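You operate a simulated robot arm through the tools that you are given. There is no shell and no other tool. Be economical: measure what you need, move in short steps, check, and stop when the job is done.

Carry out the task below with a simulated robot arm. There is one attempt and no reset: what you move stays moved.

## Task
Move the bent green pipe from the lower cage to the wooden board.
Fine: draw the black slide bolt and drop the gate; stand the pipe up; then close the gate and push the bolt home. Set down upright: what you pick out. Where these are worked on the way, their far stop is far enough and under half their travel is too little: black slide bolt.

The check looks at the end state, three seconds after you hand in, the way a careful person would. Anything else that was tipped, shoved, dropped, spilled or broken makes it a failure.

## Robot
A 6-joint arm with a two-finger parallel gripper on a trunk, on a base that drives. Base frame: it is fixed to the floor where the robot stands at the start and does not move with it; the origin is under the middle of the robot, x ahead of it, y to its left, z up. Readings come in m, degrees, newtons and seconds.
With the tool pointing down near the work surface it reaches from about 0.5 to 0.88 m from the robot's upright axis, wherever it stands. Its first joint turns from -149.0 to 149.0 degrees. Places, roughly: black slide bolt [0.8, 0.1, 0.7]; gate of the lower cage [0.9, -0.3, 0.6]; wooden board on the cage [0.8, 0.7, 0.8]. Payload 3.43 kg.
Tool frame: the origin (TCP) lies between the finger pads and is the grasp point; the fingertips stand 0.034 m ahead of it; z points along the fingers, y is the line along which they close. Largest opening 0.128 m; finger width 0.024, thickness 0.012; the body of the gripper, 0.048 by 0.13 m, starts 0.096 m behind the TCP.
Orientation is that of the tool frame in the base frame, as a unit quaternion [x, y, z, w]. With the fingers straight down and closing along the base's y, the tool's x points along the base's -x, its y along +y and its z along -z.

## Interface
- The arm moves only by the tool move_arm. Its argument "targets" is a list that holds one entry, the list of rows, each a list of 7 numbers: the shift along the tool's x, y, z in units of 400 mm (1.0 is 400 mm), then the turn, a rotation vector about the tool's x, y, z in units of 90 degrees (1.0 is 90 degrees), then the opening in per cent of the stroke, from 0 (shut) to 100 (fully open). In form: [[[dx, dy, dz, ax, ay, az, claw], ...]]. A call has 1 to 10 rows; each row is the pose to reach, as a shift and turn from the pose commanded when the call began, along the tool's axes at that moment. A call with a number of a shift or a turn outside -1 to 1 is refused whole. Rows are played at 5 a second. More than 0.05 m and 8.6 degrees between two rows, or a gripper value outside its range, and nothing of the call is played. A pose out of reach is approached as far as the arm can. The call stops where the force on the tool passes 60 N (or 10 N more than at its start, if that is more) or the arm is blocked; 0.2 s more then pass. The fingers move at their own pace (about 0.108 m/s each) and stop on an object; they squeeze with about 38 N. The grip force told is the motor's: it shows also when the fingers shut on nothing. Time passes only in rows, and 0.2 s behind the last, so rows that repeat a pose let the fingers close. It gives the time, the measured TCP pose, the force on the tool (base axes), the opening and the grip force at its end, in the units of the frame above (readings bear some noise), with the torque about the TCP (base axes, N m) and any sound that the robot's microphone picked up.
- Cameras (640 x 400 px; columns grow to the right, rows downward): "scene" is now at [0.0358, 0.1932, 1.5356]; the picture's right is [-0.18, -0.98, 0.00], its down [-0.65, 0.12, -0.75] and it looks along [0.74, -0.13, -0.66] (base axes); focal length 287 px, centre (320, 200). "wrist" rides on the gripper at [0.076, -0.011, -0.16] in the tool frame; the picture's right is [0.15, 0.99, 0.00], its down [-0.88, 0.13, -0.46] and it looks along [-0.45, 0.07, 0.89] (tool axes); focal length 234 px, centre (320, 200). There is no depth. A picture from a camera that has moved, and an enlarged one, comes with that camera's place and axes in the base frame and with its lens.
- grab_frame(camera): a new picture of that camera. It takes no simulated time.
- move_column(by): slides the trunk up (or, below 0, down) by that many m; the arm and the scene camera ride with it, the base frame stays. It gives what a move gives, with no picture.
- drive_base(legs): drives the robot by 1 to 6 legs, each [ahead, turn to the left] in m and degrees, along the robot's own axes; the way and the turn of a leg run together, so that a leg with both is an arc; at most 1.5 m and 180 degrees a leg. The arm and the cameras ride along, it lands a little off, and it stops where it bumps. It gives what a move gives.
- turn_head(pan, tilt): turns the head with the scene camera to pan (to the left, within 155 degrees either way) and tilt (down, from -29 to 69), counted from straight ahead of the robot. It gives what a move gives.
- enlarge(camera, box): a new picture of the part [left, top, right, bottom] of that camera's present view, enlarged. It takes no simulated time.
- finish_job(): hands the job in; it is judged then, once.

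Work in short steps. Places have to be worked out from the pictures, the camera data and where the tool is seen: move nearer, look again, correct. Check each grasp and each placing, and mend what went wrong. You have 120 turns and 78 pictures in all, those below and enlarged ones among them. Open the gripper and draw the arm clear of the work before you hand the job in, unless the task says otherwise; then end with one line.

The tools are called after "Emit:" as name(argument=value, ...) on one line, values as JSON. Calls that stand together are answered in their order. move_arm: Moves the arm, as the interface text tells. Its arguments: {"type":"object","properties":{"targets":{"type":"array","items":{"type":"array","items":{"type":"array","items":{"type":"number"}}}}},"required":["targets"]} The other tools are called the same way: move_column (by) slides the trunk up or down; drive_base (legs) drives the base; turn_head (pan, tilt) turns the head that bears the scene camera; grab_frame (camera) takes a picture; enlarge (camera, box) takes an enlarged picture of a part of a camera's view; finish_job () hands the job in.

At the start:

```text
time_s: 0.0
ee_pos: [0.6727, 0.1464, 0.9841]
ee_rot: [0.003, 1.0, 0.0, 0.0]
contact_force: [0.0, 0.7, -0.1]
wrist_torque: [0.01, 0.0, 0.01]
gripper_width: 0.1282
grip_force: 0.1
trunk travel left (down, up): [-0.55, 0.16]
robot x, y, heading: [-0.0051, 0.0371, 0.1]
head pan, tilt: [-10.3, 41.7]
```

scene: 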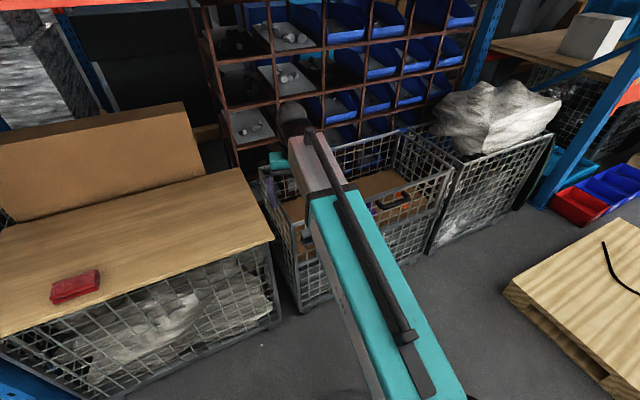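
wrist: 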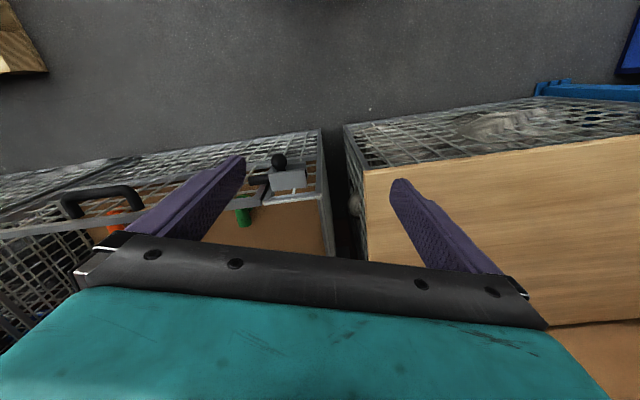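

The arm hides part of the cage in the scene view. I'll enlarge both views on the gate and the bolt.

Emit:
enlarge(camera="wrist", box=[0, 110, 360, 335])

Emit:
enlarge(camera="scene", box=[240, 80, 480, 320])

```text
1.78 times, centred on (180, 222) of wrist
camera zoom: at [0.5969, 0.1351, 1.1442], right [-0.14, 0.99, 0.0], down [0.88, 0.13, 0.46], along [0.45, 0.06, -0.89], focal length 416 px, centre (569, 160)
```

zoom: 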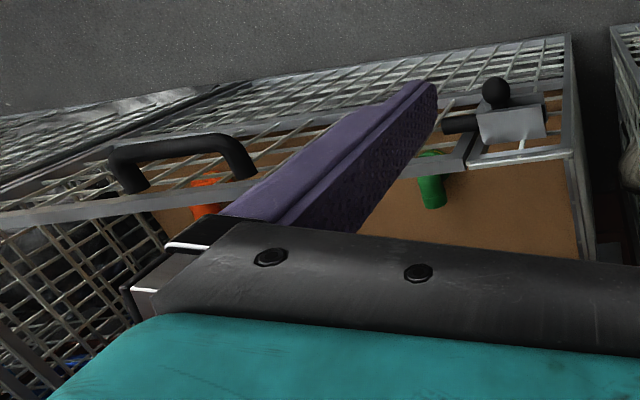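

```text
1.67 times, centred on (360, 200) of scene
camera zoom: at [0.0358, 0.1932, 1.5356], right [-0.18, -0.98, 0.0], down [-0.65, 0.12, -0.75], along [0.74, -0.13, -0.66], focal length 478 px, centre (253, 200)
```

zoom: 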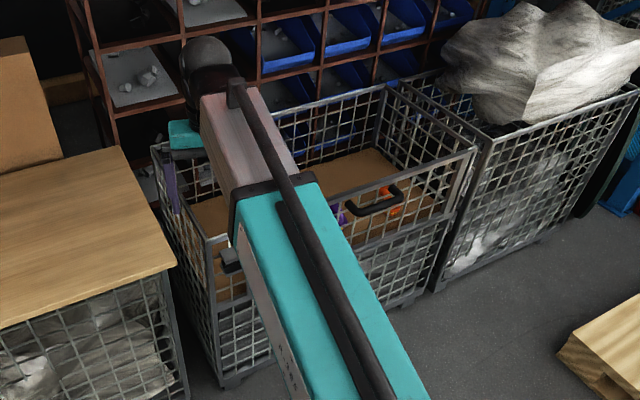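

I'll move the arm left and up, so the scene camera can see the cage.

Emit:
move_arm(targets=[[[0, 0.1, -0.05, 0, 0, 0, 100], [0, 0.2, -0.1, 0, 0, 0, 100], [0, 0.3, -0.15, 0, 0, 0, 100], [0, 0.4, -0.2, 0, 0, 0, 100], [0, 0.5, -0.25, 0, 0, 0, 100], [0, 0.6, -0.3, 0, 0, 0, 100], [0, 0.7, -0.3, 0, 0, 0, 100], [0, 0.8, -0.3, 0, 0, 0, 100], [0, 0.9, -0.3, 0, 0, 0, 100]]])

Emit:
turn_head(pan=-10, tilt=45)

Emit:
grab_frame(camera="scene")

Emit:
enlarge(camera="scene", box=[240, 60, 480, 210])

```text
time_s: 0.6
ee_pos: [0.6754, 0.2058, 1.018]
ee_rot: [-0.003, 1.0, 0.0, 0.008]
contact_force: [4.4, -0.2, -7.6]
wrist_torque: [0.16, 0.23, 0.11]
gripper_width: 0.1279
grip_force: 0.1
trunk travel left (down, up): [-0.55, 0.16]
robot x, y, heading: [-0.0041, 0.0392, 0.1]
head pan, tilt: [-10.3, 41.7]
stopped in row 2: the force on the tool passed its limit at 85 N (the readings are from after the stop); the commanded pose is now the measured one
```

```text
time_s: 1.2
ee_pos: [0.676, 0.2079, 1.0167]
ee_rot: [-0.003, 1.0, 0.0, 0.008]
contact_force: [7.2, 0.0, -13.3]
wrist_torque: [0.36, 0.27, 0.22]
gripper_width: 0.1281
grip_force: 0.0
trunk travel left (down, up): [-0.55, 0.16]
robot x, y, heading: [-0.0079, 0.0331, 0.1]
head pan, tilt: [-10.0, 45.0]
```

```text
73 pictures are left
camera scene: at [0.0333, 0.1939, 1.5308], right [-0.17, -0.98, 0.0], down [-0.7, 0.12, -0.71], along [0.7, -0.12, -0.71], focal length 287 px, centre (320, 200)
```

scene: 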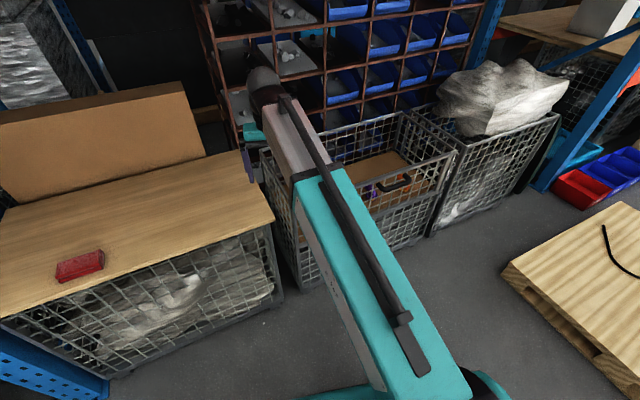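

```text
2.67 times, centred on (360, 135) of scene
camera zoom: at [0.0333, 0.1939, 1.5308], right [-0.17, -0.98, 0.0], down [-0.7, 0.12, -0.71], along [0.7, -0.12, -0.71], focal length 765 px, centre (213, 373)
```

zoom: 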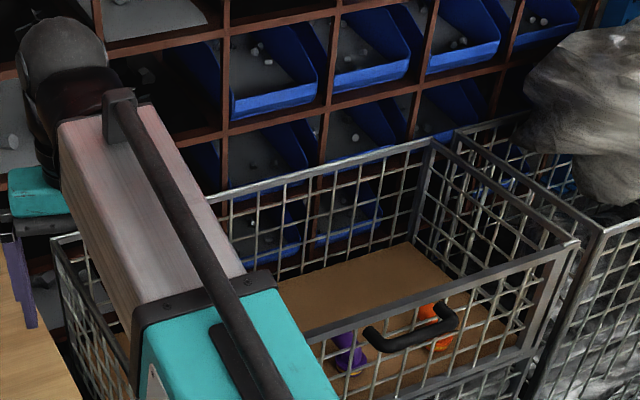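

The move stopped on a force of 85 N with a slight contact remaining. I'll check the wrist camera before moving anything.

Emit:
grab_frame(camera="wrist")

Emit:
enlarge(camera="scene", box=[200, 50, 320, 210])

```text
71 pictures are left
camera wrist: at [0.5989, 0.1954, 1.1756], right [-0.15, 0.99, 0.0], down [0.87, 0.13, 0.47], along [0.46, 0.07, -0.88], focal length 234 px, centre (320, 200)
```

wrist: 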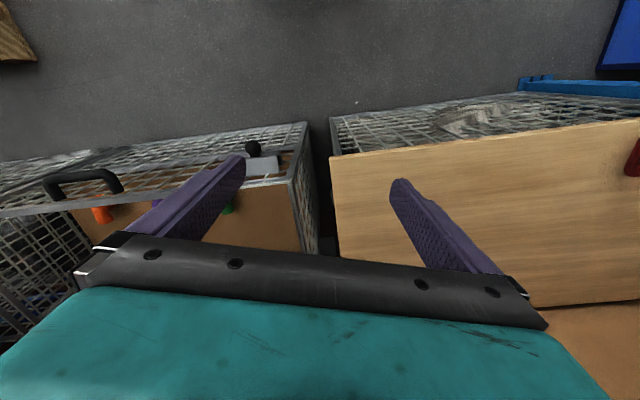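

```text
2.50 times, centred on (260, 130) of scene
camera zoom: at [0.0333, 0.1939, 1.5308], right [-0.17, -0.98, 0.0], down [-0.7, 0.12, -0.71], along [0.7, -0.12, -0.71], focal length 717 px, centre (470, 375)
```

zoom: 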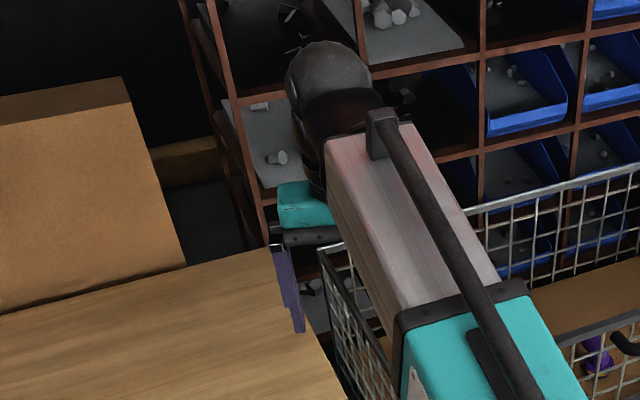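

Nothing obvious touches. I'll back up slightly in small steps and watch the force.

Emit:
move_arm(targets=[[[0.025, -0.02, 0, 0, 0, 0, 100], [0.05, -0.04, 0, 0, 0, 0, 100], [0.075, -0.06, 0, 0, 0, 0, 100], [0.075, -0.06, 0, 0, 0, 0, 100]]])

```text
time_s: 1.8
ee_pos: [0.66, 0.1934, 1.0166]
ee_rot: [0.0, 1.0, 0.002, 0.012]
contact_force: [7.6, 2.5, -13.2]
wrist_torque: [0.16, 0.39, 0.09]
gripper_width: 0.1281
grip_force: 0.1
trunk travel left (down, up): [-0.55, 0.16]
robot x, y, heading: [-0.0049, 0.036, -0.1]
head pan, tilt: [-10.0, 45.0]
stopped in row 3: the force on the tool passed its limit at 65 N (the readings are from after the stop); the commanded pose is now the measured one
```

The contact persists, so I'll try going down, opposite to the earlier rise.

Emit:
move_arm(targets=[[[0, 0, 0.015, 0, 0, 0, 100], [0, 0, 0.03, 0, 0, 0, 100], [0, 0, 0.05, 0, 0, 0, 100], [0, 0, 0.07, 0, 0, 0, 100], [0, 0, 0.07, 0, 0, 0, 100]]])

```text
time_s: 3.0
ee_pos: [0.6616, 0.1947, 0.9883]
ee_rot: [0.001, 1.0, 0.002, 0.01]
contact_force: [0.1, 0.3, 1.0]
wrist_torque: [0.03, 0.01, 0.01]
gripper_width: 0.1279
grip_force: 0.2
trunk travel left (down, up): [-0.55, 0.16]
robot x, y, heading: [-0.0038, 0.0381, -0.2]
head pan, tilt: [-10.0, 45.0]
```

Free again: rising was blocked (self-contact), so I'll use the column for height. Now left at constant height.

Emit:
move_arm(targets=[[[0, 0.06, 0, 0, 0, 0, 100], [0, 0.14, 0, 0, 0, 0, 100], [0, 0.24, 0, 0, 0, 0, 100], [0, 0.34, 0, 0, 0, 0, 100], [0, 0.44, 0, 0, 0, 0, 100], [0, 0.54, 0, 0, 0, 0, 100], [0, 0.64, 0, 0, 0, 0, 100], [0, 0.7, 0, 0, 0, 0, 100]]])

Emit:
enlarge(camera="scene", box=[240, 80, 480, 260])

```text
time_s: 4.8
ee_pos: [0.6612, 0.4749, 0.9892]
ee_rot: [-0.001, 1.0, 0.001, 0.009]
contact_force: [-0.3, -0.5, 0.2]
wrist_torque: [0.01, 0.0, 0.0]
gripper_width: 0.1281
grip_force: 0.1
trunk travel left (down, up): [-0.55, 0.16]
robot x, y, heading: [-0.0024, 0.0375, 0.2]
head pan, tilt: [-10.0, 45.0]
```

```text
2.22 times, centred on (360, 170) of scene
camera zoom: at [0.0333, 0.1942, 1.5307], right [-0.17, -0.98, 0.0], down [-0.7, 0.12, -0.71], along [0.7, -0.12, -0.71], focal length 637 px, centre (231, 267)
```

zoom: 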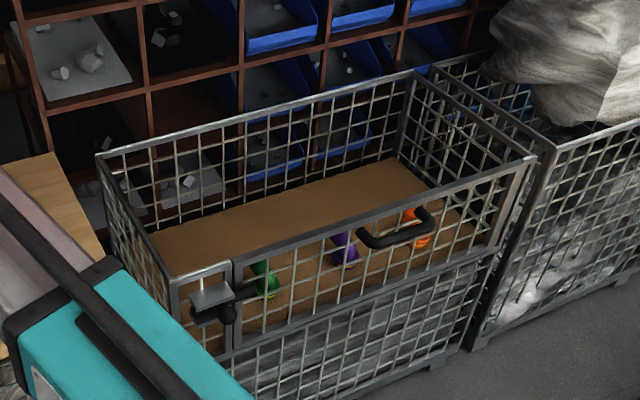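

Estimates: knob near (0.76, 0.073, 0.68), and the cage front is yawed about 17°, running from (0.81,0.16) to (1.05,-0.64). I'll bring the gripper above and in front of the knob with that yaw and look.

Emit:
move_arm(targets=[[[0, -0.1, 0.02, 0, 0, -0.019, 100], [0, -0.2, 0.04, 0, 0, -0.038, 100], [0, -0.3, 0.06, 0, 0, -0.057, 100], [0, -0.4, 0.08, 0, 0, -0.076, 100], [0, -0.5, 0.1, 0, 0, -0.095, 100], [0, -0.6, 0.12, 0, 0, -0.114, 100], [0, -0.7, 0.14, 0, 0, -0.133, 100], [0, -0.8, 0.16, 0, 0, -0.152, 100], [0, -0.9, 0.18, 0, 0, -0.171, 100], [0, -1.0, 0.2, 0, 0, -0.186, 100]]])

Emit:
grab_frame(camera="wrist")

Emit:
grab_frame(camera="scene")

```text
time_s: 7.0
ee_pos: [0.6617, 0.071, 0.9077]
ee_rot: [-0.146, 0.989, 0.001, 0.011]
contact_force: [0.3, -0.2, 0.3]
wrist_torque: [0.0, -0.03, 0.0]
gripper_width: 0.1281
grip_force: 0.1
trunk travel left (down, up): [-0.55, 0.16]
robot x, y, heading: [-0.0058, 0.0378, -0.2]
head pan, tilt: [-10.0, 45.0]
```

```text
68 pictures are left
camera wrist: at [0.5892, 0.0376, 1.0657], right [-0.43, 0.9, 0.0], down [0.8, 0.38, 0.47], along [0.43, 0.2, -0.88], focal length 234 px, centre (320, 200)
```

wrist: 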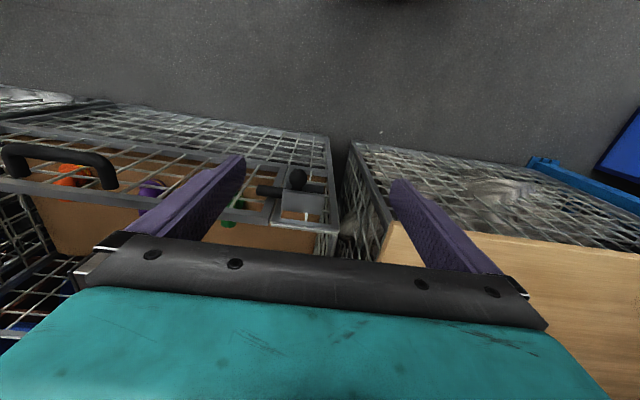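

```text
67 pictures are left
camera scene: at [0.0333, 0.1939, 1.5308], right [-0.17, -0.98, 0.0], down [-0.7, 0.12, -0.71], along [0.7, -0.12, -0.71], focal length 287 px, centre (320, 200)
```

scene: 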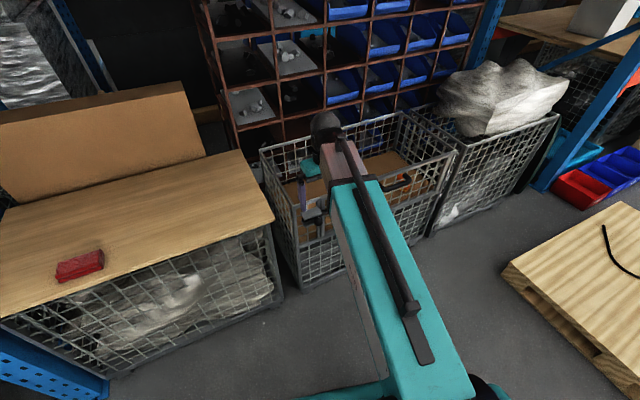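

The knob triangulates to about (0.756, 0.072, 0.681). I'll zoom in on the bolt for detail.

Emit:
enlarge(camera="wrist", box=[220, 140, 380, 240])

Emit:
enlarge(camera="scene", box=[270, 150, 350, 250])

```text
4.00 times, centred on (300, 190) of wrist
camera zoom: at [0.5892, 0.0376, 1.0657], right [-0.43, 0.9, 0.0], down [0.8, 0.38, 0.47], along [0.43, 0.2, -0.88], focal length 937 px, centre (400, 240)
```

zoom: 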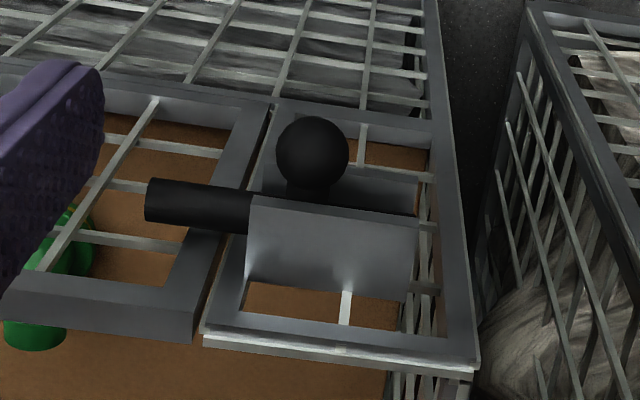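

```text
4.00 times, centred on (310, 200) of scene
camera zoom: at [0.0333, 0.1939, 1.5308], right [-0.17, -0.98, 0.0], down [-0.7, 0.12, -0.71], along [0.7, -0.12, -0.71], focal length 1147 px, centre (360, 200)
```

zoom: 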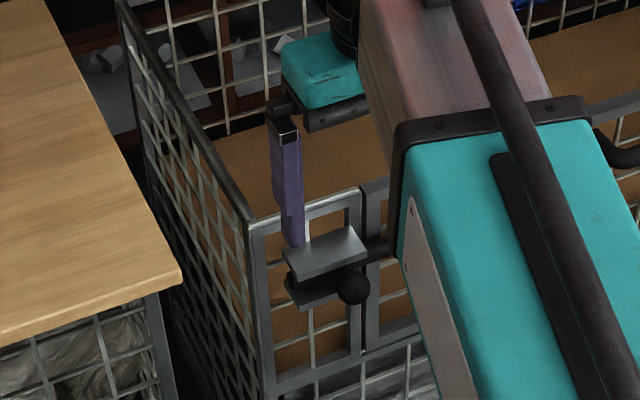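

The knob refines to about (0.751, 0.070, 0.687), standing about 65 mm out from the cage front. I'll move to just above it with the fingers straddling, then check.

Emit:
move_arm(targets=[[[-0.067, -0.023, 0.06, 0, 0, 0, 100], [-0.134, -0.046, 0.12, 0, 0, 0, 100], [-0.201, -0.069, 0.19, 0, 0, 0, 100], [-0.201, -0.069, 0.25, 0, 0, 0, 100]]])

Emit:
grab_frame(camera="wrist")

Emit:
enlarge(camera="scene", box=[270, 150, 350, 250])

```text
time_s: 8.0
ee_pos: [0.7515, 0.0705, 0.8117]
ee_rot: [-0.145, 0.989, 0.001, 0.01]
contact_force: [0.2, -0.2, 0.0]
wrist_torque: [0.01, 0.01, 0.03]
gripper_width: 0.1278
grip_force: 0.0
trunk travel left (down, up): [-0.55, 0.16]
robot x, y, heading: [-0.0031, 0.0345, 0.1]
head pan, tilt: [-10.0, 45.0]
```

```text
64 pictures are left
camera wrist: at [0.6781, 0.0369, 0.9689], right [-0.42, 0.91, 0.0], down [0.8, 0.38, 0.47], along [0.43, 0.2, -0.88], focal length 234 px, centre (320, 200)
```

wrist: 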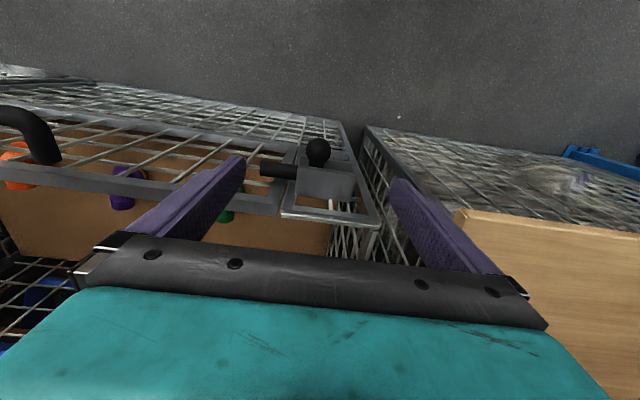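

```text
4.00 times, centred on (310, 200) of scene
camera zoom: at [0.0335, 0.194, 1.5308], right [-0.17, -0.98, 0.0], down [-0.7, 0.12, -0.71], along [0.7, -0.12, -0.71], focal length 1147 px, centre (360, 200)
```

zoom: 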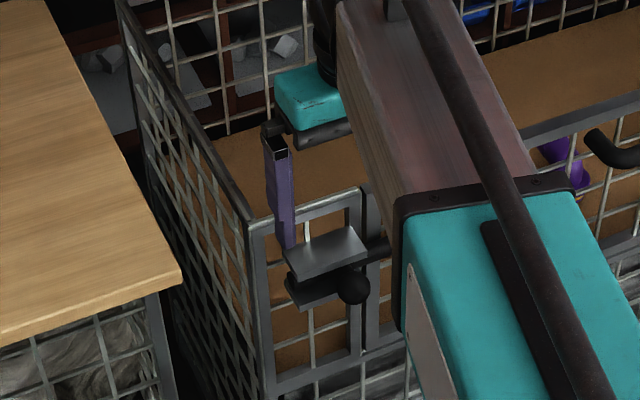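

The knob estimate is now (0.754, 0.070, 0.684). I'll descend with a 4 mm outward offset, keeping the fingers open.

Emit:
move_arm(targets=[[[0.01, 0, 0.08, 0, 0, 0, 100], [0.01, 0, 0.16, 0, 0, 0, 100], [0.01, 0, 0.23, 0, 0, 0, 100], [0.01, 0, 0.3, 0, 0, 0, 100]]])

Emit:
grab_frame(camera="wrist")

Emit:
enlarge(camera="scene", box=[270, 150, 350, 250])

```text
time_s: 9.0
ee_pos: [0.7498, 0.0705, 0.6898]
ee_rot: [-0.146, 0.989, 0.001, 0.01]
contact_force: [0.5, 0.0, 0.0]
wrist_torque: [0.01, 0.0, -0.04]
gripper_width: 0.1279
grip_force: 0.1
trunk travel left (down, up): [-0.55, 0.16]
robot x, y, heading: [-0.0032, 0.0384, -0.2]
head pan, tilt: [-10.0, 45.0]
```

```text
62 pictures are left
camera wrist: at [0.6762, 0.0367, 0.8478], right [-0.42, 0.91, 0.0], down [0.8, 0.38, 0.47], along [0.43, 0.2, -0.88], focal length 234 px, centre (320, 200)
```

wrist: 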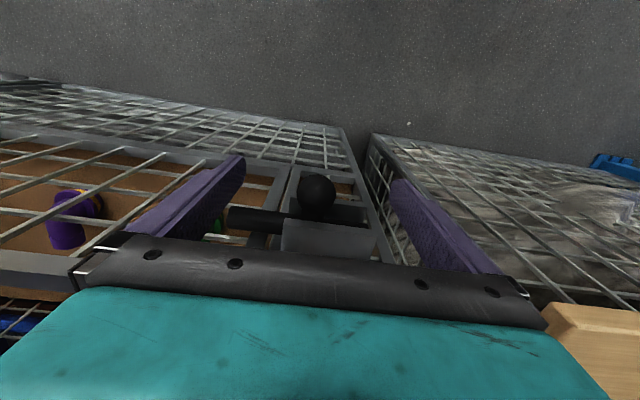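

```text
4.00 times, centred on (310, 200) of scene
camera zoom: at [0.0334, 0.194, 1.5308], right [-0.17, -0.98, 0.0], down [-0.7, 0.12, -0.71], along [0.7, -0.12, -0.71], focal length 1147 px, centre (360, 200)
```

zoom: 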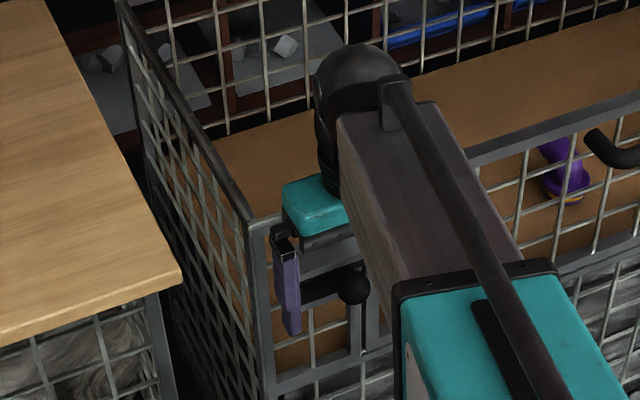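

The knob sits between the fingers at pad height, so I'll close on it.

Emit:
move_arm(targets=[[[0, 0, 0, 0, 0, 0, 40], [0, 0, 0, 0, 0, 0, 10], [0, 0, 0, 0, 0, 0, 10], [0, 0, 0, 0, 0, 0, 10]]])

```text
time_s: 10.0
ee_pos: [0.7478, 0.0682, 0.6903]
ee_rot: [-0.146, 0.989, 0.001, 0.011]
contact_force: [-0.5, -1.9, -1.1]
wrist_torque: [-0.01, -0.14, -0.34]
gripper_width: 0.0303
grip_force: 44.8
trunk travel left (down, up): [-0.55, 0.16]
robot x, y, heading: [-0.0036, 0.0385, 0.1]
head pan, tilt: [-10.0, 45.0]
```

I'm gripping the 30 mm knob. Next I draw the bolt to the left along the cage front.

Emit:
move_arm(targets=[[[0, 0.025, 0, 0, 0, 0, 10], [0, 0.05, 0, 0, 0, 0, 10], [0, 0.075, 0, 0, 0, 0, 10], [0, 0.1, 0, 0, 0, 0, 10], [0, 0.125, 0, 0, 0, 0, 10], [0, 0.15, 0, 0, 0, 0, 10], [0, 0.175, 0, 0, 0, 0, 10], [0, 0.2, 0, 0, 0, 0, 10]]])

Emit:
grab_frame(camera="wrist")

```text
time_s: 11.5
ee_pos: [0.735, 0.1142, 0.69]
ee_rot: [-0.142, 0.99, -0.013, 0.012]
contact_force: [3.4, -5.6, -3.1]
wrist_torque: [-0.68, -0.14, -0.2]
gripper_width: 0.0304
grip_force: 45.0
trunk travel left (down, up): [-0.55, 0.16]
robot x, y, heading: [-0.006, 0.0374, -0.0]
head pan, tilt: [-10.0, 45.0]
stopped in row 7: the force on the tool passed its limit at 66 N (the readings are from after the stop); the commanded pose is now the measured one
```

```text
60 pictures are left
camera wrist: at [0.6613, 0.0865, 0.8477], right [-0.42, 0.91, -0.03], down [0.79, 0.38, 0.47], along [0.44, 0.17, -0.88], focal length 234 px, centre (320, 200)
```

wrist: 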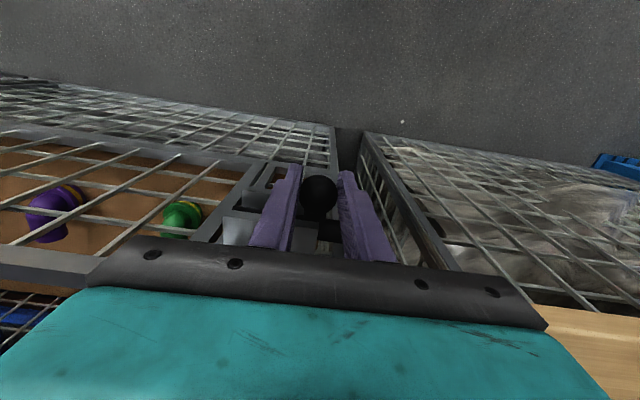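

The bolt is drawn 48 mm to its far stop, and the bar no longer overlaps the gate. I'll release it and lift clear.

Emit:
move_arm(targets=[[[0, 0, 0, 0, 0, 0, 60], [0, 0, 0, 0, 0, 0, 60], [0, 0, 0, 0, 0, 0, 60], [0, 0, -0.1, 0, 0, 0, 60], [0, 0, -0.2, 0, 0, 0, 60], [0, 0, -0.3, 0, 0, 0, 60], [0, 0, -0.4, 0, 0, 0, 60], [0, 0, -0.5, 0, 0, 0, 60], [0.06, 0, -0.58, 0, 0, 0, 60]]])

Emit:
grab_frame(camera="wrist")

Emit:
grab_frame(camera="scene")

```text
time_s: 13.5
ee_pos: [0.7027, 0.112, 0.9222]
ee_rot: [-0.144, 0.989, -0.012, 0.012]
contact_force: [-0.5, 0.5, 0.2]
wrist_torque: [-0.02, -0.01, 0.01]
gripper_width: 0.0768
grip_force: 0.1
trunk travel left (down, up): [-0.55, 0.16]
robot x, y, heading: [-0.0046, 0.0382, -0.0]
head pan, tilt: [-10.0, 45.0]
```

```text
59 pictures are left
camera wrist: at [0.6295, 0.0831, 1.0812], right [-0.42, 0.91, -0.03], down [0.79, 0.38, 0.47], along [0.44, 0.17, -0.88], focal length 234 px, centre (320, 200)
```

wrist: 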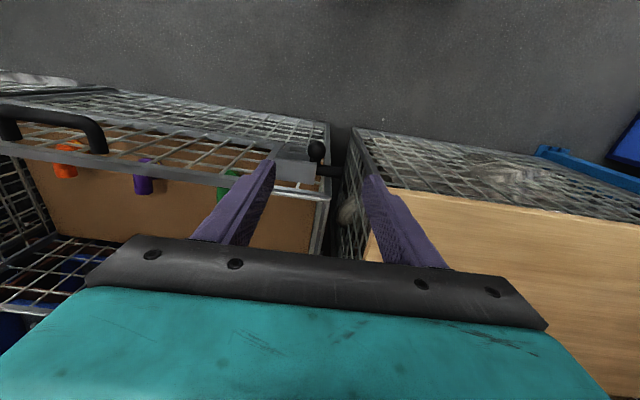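

```text
58 pictures are left
camera scene: at [0.0332, 0.194, 1.5307], right [-0.17, -0.98, 0.0], down [-0.7, 0.12, -0.71], along [0.7, -0.12, -0.71], focal length 287 px, centre (320, 200)
```

scene: 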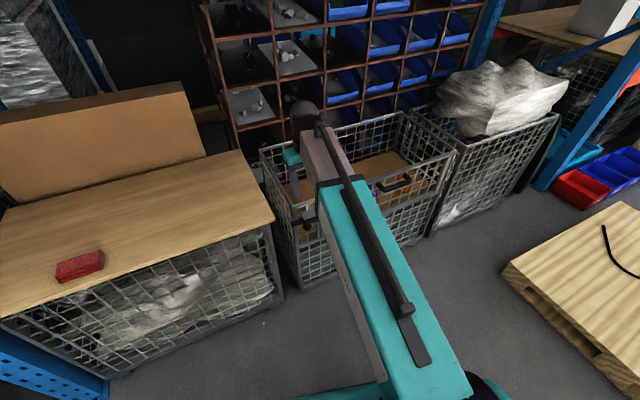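

The bolt is out and the gate is still up. I'll drive 0.12 m ahead so the handle (≈(0.85,-0.265,0.72)) and the pipe come within reach.

Emit:
drive_base(legs=[[0.12, 0]])

```text
time_s: 14.8
ee_pos: [0.8274, 0.1127, 0.9227]
ee_rot: [-0.144, 0.989, -0.012, 0.013]
contact_force: [0.2, 0.5, -0.1]
wrist_torque: [0.05, -0.01, 0.0]
gripper_width: 0.0769
grip_force: 0.0
trunk travel left (down, up): [-0.55, 0.16]
robot x, y, heading: [0.1192, 0.0375, 0.2]
head pan, tilt: [-10.0, 45.0]
```

Now I'll move right, to in front of and above the handle, closing the fingers into a peg, and look.

Emit:
move_arm(targets=[[[0.0366, -0.0958, 0.005, 0, 0, 0, 60], [0.0731, -0.1916, 0.011, 0, 0, 0, 60], [0.1097, -0.2873, 0.017, 0, 0, 0, 60], [0.1462, -0.3831, 0.022, 0, 0, 0, 60], [0.1828, -0.4789, 0.028, 0, 0, 0, 60], [0.2193, -0.5747, 0.033, 0, 0, 0, 40], [0.2559, -0.6704, 0.039, 0, 0, 0, 20], [0.2924, -0.7662, 0.044, 0, 0, 0, 0], [0.329, -0.862, 0.05, 0, 0, 0, 0], [0.329, -0.862, 0.05, 0, 0, 0, 0]]])

Emit:
grab_frame(camera="wrist")

Emit:
grab_frame(camera="scene")

```text
time_s: 17.0
ee_pos: [0.799, -0.2565, 0.9093]
ee_rot: [-0.144, 0.989, -0.011, 0.013]
contact_force: [0.0, 0.3, 1.3]
wrist_torque: [0.03, 0.0, 0.01]
gripper_width: 0.0001
grip_force: 33.4
trunk travel left (down, up): [-0.55, 0.16]
robot x, y, heading: [0.1175, 0.0405, 0.2]
head pan, tilt: [-10.0, 45.0]
```

```text
57 pictures are left
camera wrist: at [0.7255, -0.2853, 1.0672], right [-0.42, 0.91, -0.03], down [0.79, 0.39, 0.47], along [0.44, 0.18, -0.88], focal length 234 px, centre (320, 200)
```

wrist: 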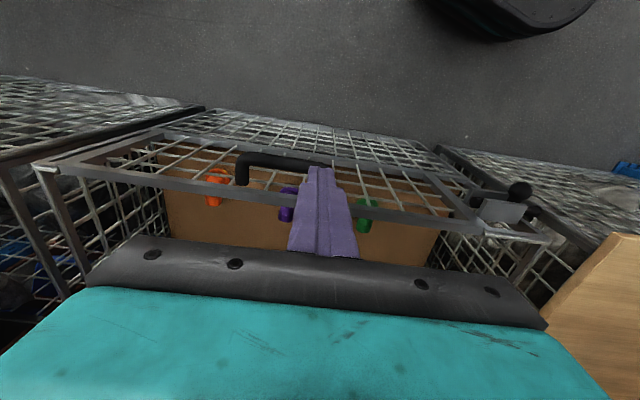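

```text
56 pictures are left
camera scene: at [0.1561, 0.1938, 1.5308], right [-0.17, -0.98, 0.0], down [-0.7, 0.12, -0.71], along [0.7, -0.12, -0.71], focal length 287 px, centre (320, 200)
```

scene: 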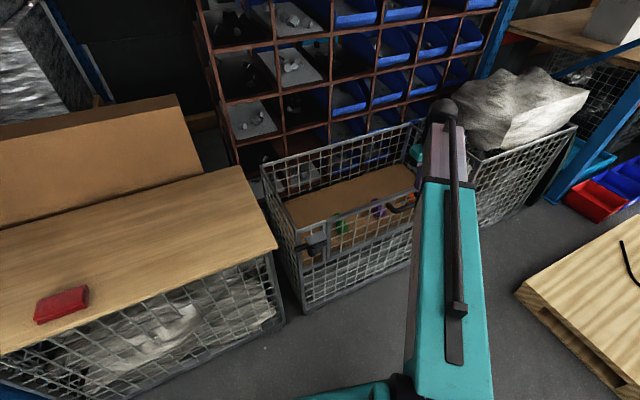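

Zooming on the handle relative to the fingers.

Emit:
enlarge(camera="wrist", box=[200, 130, 400, 255])

```text
3.20 times, centred on (300, 192) of wrist
camera zoom: at [0.7255, -0.2853, 1.0672], right [-0.42, 0.91, -0.03], down [0.79, 0.39, 0.47], along [0.44, 0.18, -0.88], focal length 749 px, centre (384, 224)
```

zoom: 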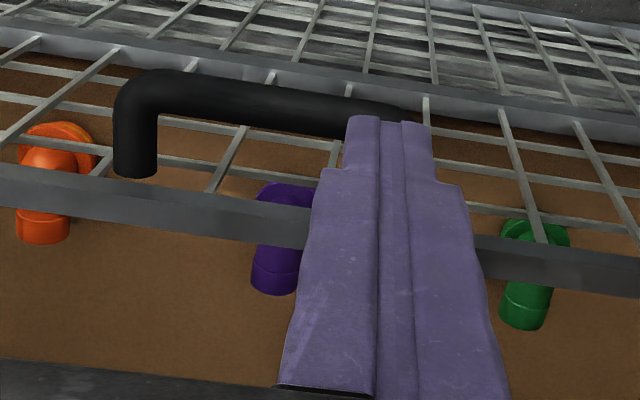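

The bar centre is near (0.861,-0.294,0.725) and the gap behind it near (0.888,-0.284). I'll move just above the gap and check.

Emit:
move_arm(targets=[[[-0.065, -0.043, 0.06, 0, 0, 0, 0], [-0.13, -0.086, 0.12, 0, 0, 0, 0], [-0.1934, -0.13, 0.18, 0, 0, 0, 0], [-0.1934, -0.13, 0.25, 0, 0, 0, 0]]])

Emit:
enlarge(camera="wrist", box=[200, 100, 440, 250])

Emit:
enlarge(camera="scene", box=[300, 100, 500, 260])

```text
time_s: 18.0
ee_pos: [0.8907, -0.2837, 0.8128]
ee_rot: [-0.144, 0.989, -0.012, 0.012]
contact_force: [0.0, -0.2, -0.2]
wrist_torque: [-0.01, 0.02, -0.01]
gripper_width: 0.0
grip_force: 32.8
trunk travel left (down, up): [-0.55, 0.16]
robot x, y, heading: [0.1189, 0.0373, 0.2]
head pan, tilt: [-10.0, 45.0]
```

```text
2.67 times, centred on (320, 175) of wrist
camera zoom: at [0.8178, -0.3137, 0.9707], right [-0.42, 0.91, -0.03], down [0.79, 0.39, 0.47], along [0.44, 0.18, -0.88], focal length 624 px, centre (320, 267)
```

zoom: 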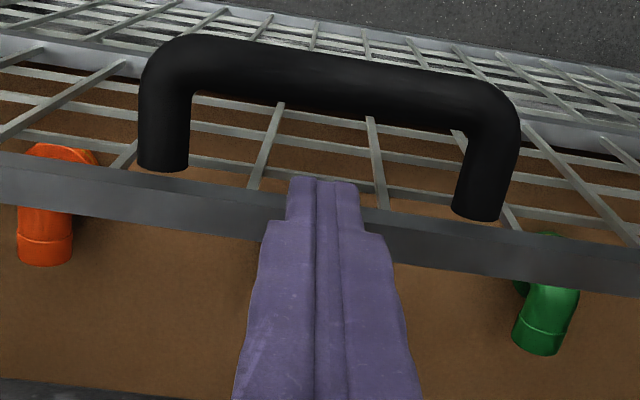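

```text
2.50 times, centred on (400, 180) of scene
camera zoom: at [0.1565, 0.1939, 1.5308], right [-0.17, -0.98, 0.0], down [-0.7, 0.12, -0.71], along [0.7, -0.12, -0.71], focal length 717 px, centre (120, 250)
```

zoom: 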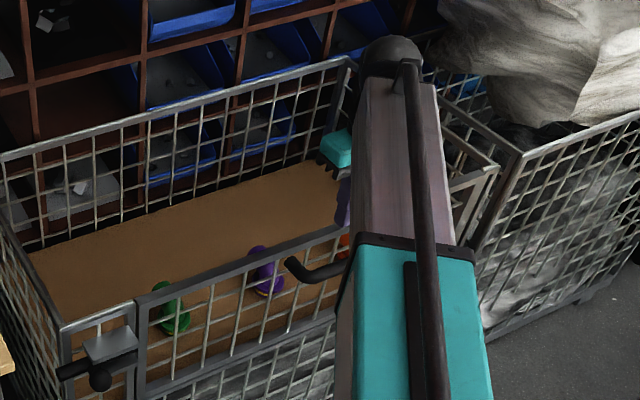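

The finger peg is aligned with the gap (≈(0.888,-0.283)). I'll lower it behind the handle bar, shifted 2 mm outward.

Emit:
move_arm(targets=[[[0.006, 0, 0.06, 0, 0, 0, 0], [0.006, 0, 0.12, 0, 0, 0, 0], [0.006, 0, 0.17, 0, 0, 0, 0], [0.006, 0, 0.22, 0, 0, 0, 0]]])

Emit:
enlarge(camera="wrist", box=[160, 80, 480, 280])

```text
time_s: 19.0
ee_pos: [0.8901, -0.2877, 0.7247]
ee_rot: [-0.145, 0.989, -0.011, 0.014]
contact_force: [0.4, 0.8, -0.4]
wrist_torque: [-0.01, 0.02, -0.02]
gripper_width: 0.0
grip_force: 33.6
trunk travel left (down, up): [-0.55, 0.16]
robot x, y, heading: [0.1196, 0.0347, 0.0]
head pan, tilt: [-10.0, 45.0]
```

```text
2.00 times, centred on (320, 180) of wrist
camera zoom: at [0.8169, -0.3166, 0.8826], right [-0.42, 0.91, -0.03], down [0.79, 0.39, 0.47], along [0.44, 0.18, -0.88], focal length 468 px, centre (320, 240)
```

zoom: 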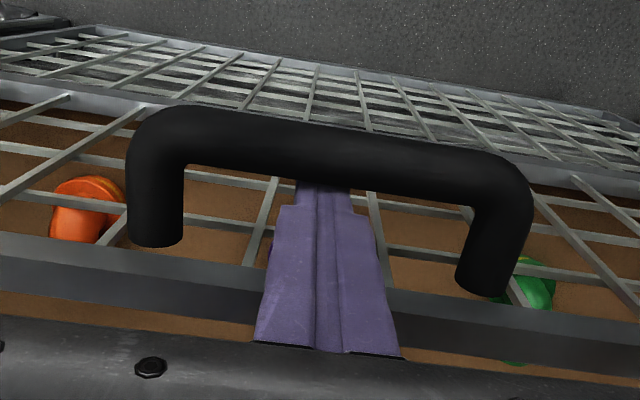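

The peg sits behind the bar. I'll pull the gate outward slowly.

Emit:
move_arm(targets=[[[0.04, 0, 0, 0, 0, 0, 0], [0.08, 0, 0, 0, 0, 0, 0], [0.12, 0, 0.005, 0, 0, 0, 0], [0.16, 0, 0.01, 0, 0, 0, 0], [0.2, 0, 0.02, 0, 0, 0, 0], [0.24, 0, 0.03, 0, 0, 0, 0]]])

Emit:
grab_frame(camera="wrist")

Emit:
enlarge(camera="scene", box=[260, 100, 500, 300])

```text
time_s: 20.4
ee_pos: [0.8138, -0.3095, 0.7106]
ee_rot: [-0.143, 0.989, -0.009, 0.033]
contact_force: [57.7, 13.5, -4.8]
wrist_torque: [4.51, -10.32, 0.2]
gripper_width: 0.0
grip_force: 32.7
trunk travel left (down, up): [-0.55, 0.16]
robot x, y, heading: [0.1182, 0.0371, 0.1]
head pan, tilt: [-10.0, 45.0]
```

```text
51 pictures are left
camera wrist: at [0.734, -0.3406, 0.865], right [-0.42, 0.91, -0.04], down [0.77, 0.38, 0.51], along [0.47, 0.18, -0.86], focal length 234 px, centre (320, 200)
```

wrist: 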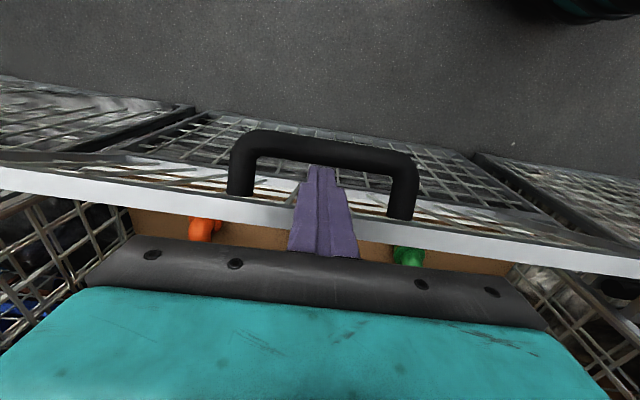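

```text
2.00 times, centred on (380, 200) of scene
camera zoom: at [0.1603, 0.1943, 1.5307], right [-0.17, -0.98, 0.0], down [-0.7, 0.12, -0.71], along [0.69, -0.12, -0.71], focal length 573 px, centre (200, 200)
```

zoom: 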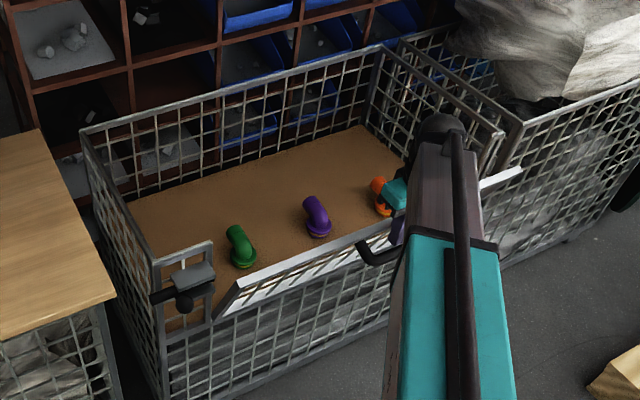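

The gate has swung out roughly 25°, with about 58 N resisting. I'll hold briefly to see whether the force relaxes.

Emit:
move_arm(targets=[[[0, 0, 0, 0, 0, 0, 0], [0, 0, 0, 0, 0, 0, 0], [0, 0, 0, 0, 0, 0, 0]]])

```text
time_s: 21.2
ee_pos: [0.8124, -0.3088, 0.71]
ee_rot: [-0.142, 0.989, -0.01, 0.033]
contact_force: [57.7, 9.3, 1.0]
wrist_torque: [4.97, -11.59, -0.04]
gripper_width: 0.0003
grip_force: 33.2
trunk travel left (down, up): [-0.55, 0.16]
robot x, y, heading: [0.1167, 0.0352, 0.1]
head pan, tilt: [-10.0, 45.0]
```

The torque of about 11 N·m shows the peg is wedged by the gate's tilt. I'll tilt the tool along with the gate (tips inward) about the TCP.

Emit:
move_arm(targets=[[[0, 0, 0, 0, -0.06, 0, 0], [0, 0, 0, 0, -0.12, 0, 0], [0, 0, 0, 0, -0.18, 0, 0], [0, 0, 0, 0, -0.22, 0, 0], [0, 0, 0, 0, -0.22, 0, 0]]])

Emit:
enlarge(camera="wrist", box=[160, 80, 480, 280])

```text
time_s: 22.4
ee_pos: [0.7986, -0.3154, 0.7086]
ee_rot: [-0.144, 0.973, 0.014, 0.181]
contact_force: [-9.8, -2.8, -3.2]
wrist_torque: [0.14, 0.1, 0.06]
gripper_width: 0.0001
grip_force: 33.4
trunk travel left (down, up): [-0.55, 0.16]
robot x, y, heading: [0.117, 0.0399, -0.1]
head pan, tilt: [-10.0, 45.0]
```

```text
2.00 times, centred on (320, 180) of wrist
camera zoom: at [0.6783, -0.3588, 0.8316], right [-0.41, 0.91, -0.08], down [0.59, 0.33, 0.74], along [0.7, 0.26, -0.67], focal length 468 px, centre (320, 240)
```

zoom: 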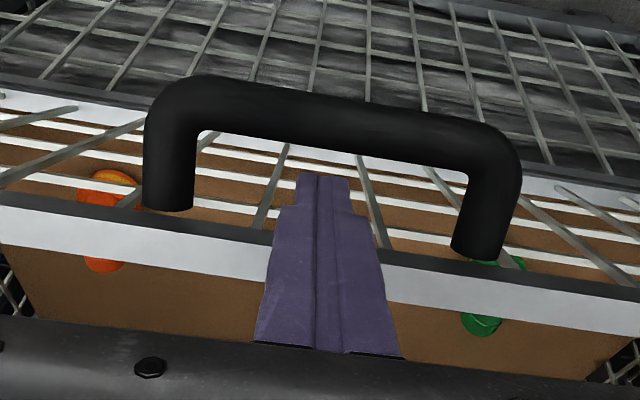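

The wedge is freed and the gate now leans lightly on the peg (10 N). I'll continue along the arc about the hinge, tilting with the gate.

Emit:
move_arm(targets=[[[0.047, 0, 0.007, 0, -0.0444, 0, 0], [0.0935, 0, 0.018, 0, -0.0889, 0, 0], [0.139, 0, 0.032, 0, -0.1333, 0, 0], [0.1835, 0, 0.0488, 0, -0.1778, 0, 0], [0.227, 0, 0.069, 0, -0.2222, 0, 0], [0.2685, 0, 0.0918, 0, -0.2667, 0, 0], [0.2685, 0, 0.0918, 0, -0.2667, 0, 0]]])

Emit:
grab_frame(camera="wrist")

Emit:
grab_frame(camera="scene")

```text
time_s: 24.0
ee_pos: [0.7183, -0.342, 0.6371]
ee_rot: [-0.138, 0.913, 0.043, 0.382]
contact_force: [1.0, -0.4, 0.6]
wrist_torque: [-0.01, -0.03, -0.01]
gripper_width: 0.0001
grip_force: 32.8
trunk travel left (down, up): [-0.55, 0.16]
robot x, y, heading: [0.1204, 0.0368, 0.1]
head pan, tilt: [-10.0, 45.0]
```

```text
48 pictures are left
camera wrist: at [0.5606, -0.398, 0.696], right [-0.38, 0.92, -0.13], down [0.24, 0.23, 0.94], along [0.89, 0.33, -0.31], focal length 234 px, centre (320, 200)
```

wrist: 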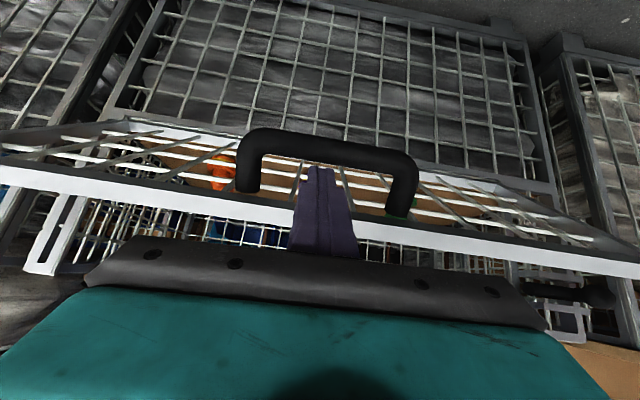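

```text
47 pictures are left
camera scene: at [0.1561, 0.194, 1.5307], right [-0.17, -0.98, 0.0], down [-0.7, 0.12, -0.71], along [0.7, -0.12, -0.71], focal length 287 px, centre (320, 200)
```

scene: 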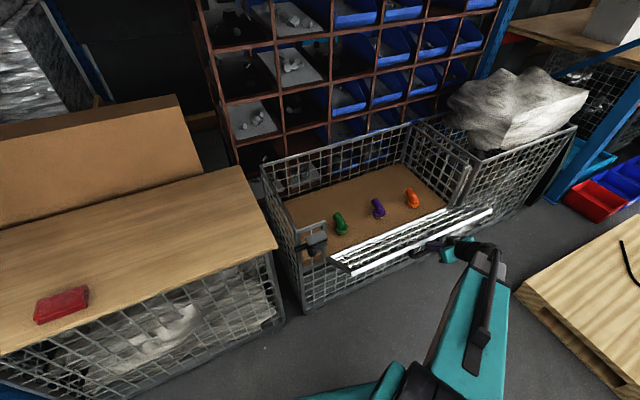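

The gate follows well, about 45° down and nearly force-free. I'll continue the same arc.

Emit:
move_arm(targets=[[[0.047, 0, 0.007, 0, -0.0444, 0, 0], [0.0935, 0, 0.018, 0, -0.0889, 0, 0], [0.139, 0, 0.032, 0, -0.1333, 0, 0], [0.1835, 0, 0.0488, 0, -0.1778, 0, 0], [0.227, 0, 0.069, 0, -0.2222, 0, 0], [0.2685, 0, 0.0918, 0, -0.2667, 0, 0], [0.2685, 0, 0.0918, 0, -0.2667, 0, 0]]])

Emit:
grab_frame(camera="scene")

```text
time_s: 25.6
ee_pos: [0.6697, -0.3576, 0.5356]
ee_rot: [-0.126, 0.814, 0.071, 0.562]
contact_force: [0.0, -0.4, -0.4]
wrist_torque: [0.01, 0.01, 0.0]
gripper_width: 0.0
grip_force: 33.6
trunk travel left (down, up): [-0.55, 0.16]
robot x, y, heading: [0.1167, 0.0344, -0.1]
head pan, tilt: [-10.0, 45.0]
```

```text
46 pictures are left
camera scene: at [0.1561, 0.1939, 1.5307], right [-0.17, -0.98, 0.0], down [-0.7, 0.12, -0.71], along [0.7, -0.12, -0.71], focal length 287 px, centre (320, 200)
```

scene: 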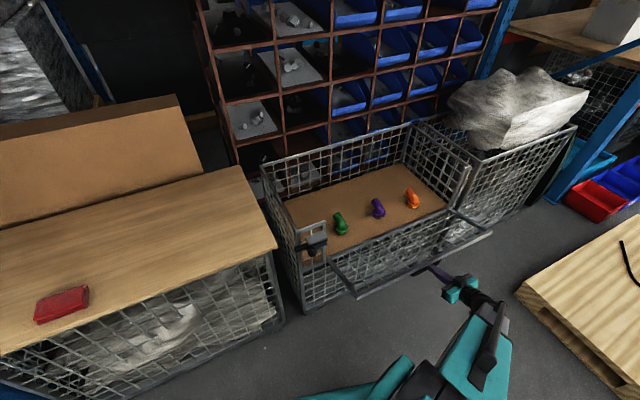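

The gate is about 70° down and following freely. One more 16°, then I'll look at it.

Emit:
move_arm(targets=[[[0.047, 0, 0.007, 0, -0.0444, 0, 0], [0.0935, 0, 0.018, 0, -0.0889, 0, 0], [0.139, 0, 0.032, 0, -0.1333, 0, 0], [0.1835, 0, 0.0488, 0, -0.1778, 0, 0], [0.1835, 0, 0.0488, 0, -0.1778, 0, 0]]])

Emit:
enlarge(camera="scene", box=[260, 160, 540, 340])

Emit:
grab_frame(camera="wrist")

```text
time_s: 26.8
ee_pos: [0.6617, -0.3617, 0.4605]
ee_rot: [-0.115, 0.728, 0.088, 0.671]
contact_force: [0.2, 0.2, 0.2]
wrist_torque: [0.0, 0.02, 0.05]
gripper_width: 0.0
grip_force: 32.9
trunk travel left (down, up): [-0.55, 0.16]
robot x, y, heading: [0.1181, 0.0357, 0.4]
head pan, tilt: [-10.0, 45.0]
```

```text
2.22 times, centred on (400, 250) of scene
camera zoom: at [0.1561, 0.1939, 1.5307], right [-0.17, -0.98, 0.0], down [-0.7, 0.12, -0.71], along [0.7, -0.12, -0.71], focal length 637 px, centre (142, 89)
```

zoom: 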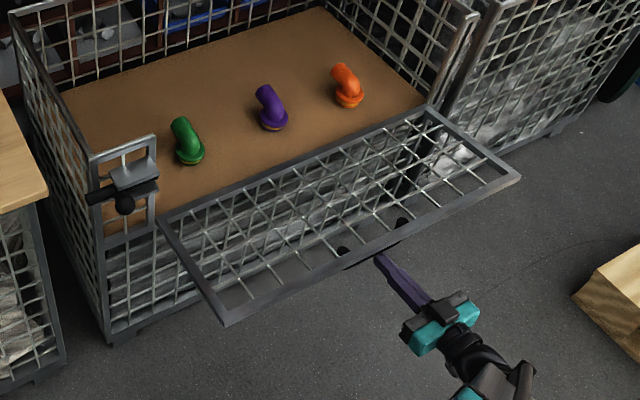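

```text
44 pictures are left
camera wrist: at [0.5076, -0.4213, 0.3983], right [-0.29, 0.94, -0.17], down [-0.41, 0.04, 0.91], along [0.87, 0.34, 0.37], focal length 234 px, centre (320, 200)
```

wrist: 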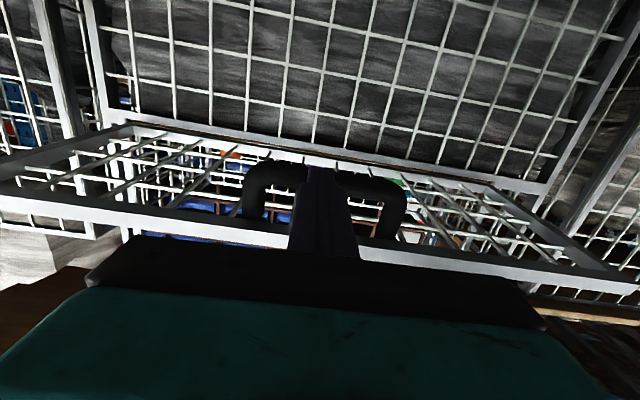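

The gate lies about horizontal. I'll withdraw the peg backward along the tool and check whether the gate holds.

Emit:
move_arm(targets=[[[0, 0, -0.05, 0, 0, 0, 0], [0, 0, -0.1, 0, 0, 0, 0], [0, 0, -0.16, 0, 0, 0, 0], [0, 0, -0.22, 0, 0, 0, 0], [0, 0, -0.25, 0, 0, 0, 0]]])

Emit:
enlarge(camera="scene", box=[260, 160, 540, 340])

```text
time_s: 28.0
ee_pos: [0.5671, -0.3902, 0.4689]
ee_rot: [-0.114, 0.728, 0.087, 0.67]
contact_force: [0.3, 0.6, -0.2]
wrist_torque: [-0.03, 0.01, 0.03]
gripper_width: 0.0
grip_force: 32.8
trunk travel left (down, up): [-0.55, 0.16]
robot x, y, heading: [0.1192, 0.0362, 0.1]
head pan, tilt: [-10.0, 45.0]
```

```text
2.22 times, centred on (400, 250) of scene
camera zoom: at [0.156, 0.194, 1.5308], right [-0.17, -0.98, 0.0], down [-0.7, 0.12, -0.71], along [0.7, -0.12, -0.71], focal length 637 px, centre (142, 89)
```

zoom: 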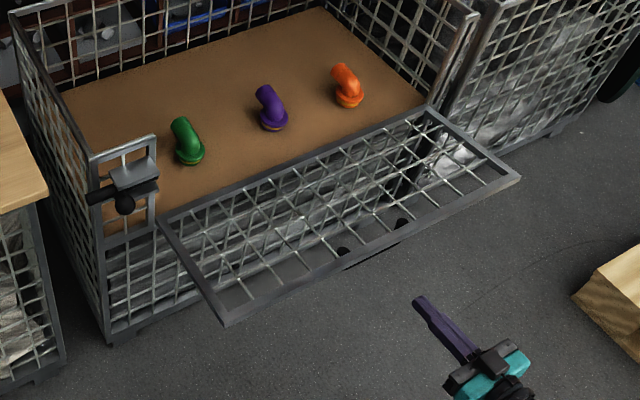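

The gate stays horizontal. I'll raise the arm, then rotate the tool back to pointing down.

Emit:
move_arm(targets=[[[-0.1, 0, 0, 0, 0, 0, 0], [-0.2, 0, 0, 0, 0, 0, 0], [-0.3, 0, 0, 0, 0, 0, 0], [-0.4, 0, 0, 0, 0, 0, 0], [-0.5, 0, 0, 0, 0, 0, 0], [-0.6, 0, 0, 0, 0, 0, 0], [-0.7, 0, 0, 0, 0, 0, 0], [-0.8, 0, 0, 0, 0, 0, 0]]])

Emit:
move_arm(targets=[[[0, 0, 0, 0, 0.09, 0, 0], [0, 0, 0, 0, 0.18, 0, 0], [0, 0, 0, 0, 0.27, 0, 0], [0, 0, 0, 0, 0.36, 0, 0], [0, 0, 0, 0, 0.45, 0, 0], [0, 0, 0, 0, 0.54, 0, 0], [0, 0, 0, 0, 0.63, 0, 0], [0, 0, 0, 0, 0.72, 0, 0], [0, 0, 0, 0, 0.81, 0, 0], [0, 0, 0, 0, 0.9, 0, 0]]])

```text
time_s: 29.8
ee_pos: [0.5901, -0.3751, 0.7857]
ee_rot: [-0.115, 0.728, 0.089, 0.67]
contact_force: [-0.2, -0.7, -0.1]
wrist_torque: [0.05, -0.04, 0.0]
gripper_width: 0.0001
grip_force: 32.9
trunk travel left (down, up): [-0.55, 0.16]
robot x, y, heading: [0.1211, 0.0334, 0.1]
head pan, tilt: [-10.0, 45.0]
```

```text
time_s: 32.0
ee_pos: [0.591, -0.3745, 0.7887]
ee_rot: [-0.144, 0.989, -0.009, 0.035]
contact_force: [0.1, 0.5, 0.8]
wrist_torque: [-0.06, -0.03, 0.0]
gripper_width: 0.0
grip_force: 33.2
trunk travel left (down, up): [-0.55, 0.16]
robot x, y, heading: [0.1202, 0.038, 0.1]
head pan, tilt: [-10.0, 45.0]
```

I'll zoom in on the green pipe from the scene camera.

Emit:
enlarge(camera="scene", box=[320, 190, 430, 250])

```text
5.82 times, centred on (375, 220) of scene
camera zoom: at [0.1563, 0.194, 1.5307], right [-0.17, -0.98, 0.0], down [-0.7, 0.12, -0.71], along [0.7, -0.12, -0.71], focal length 1668 px, centre (0, 84)
```

zoom: 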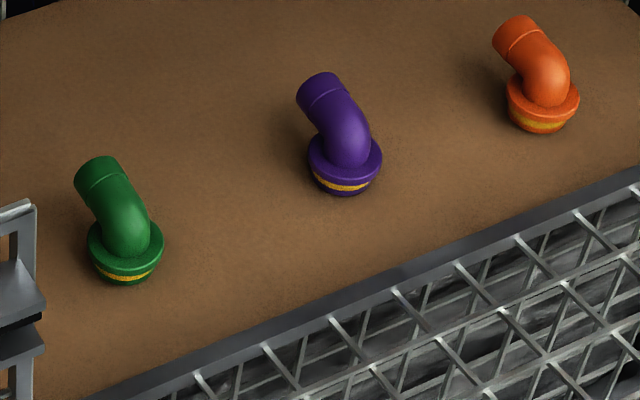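

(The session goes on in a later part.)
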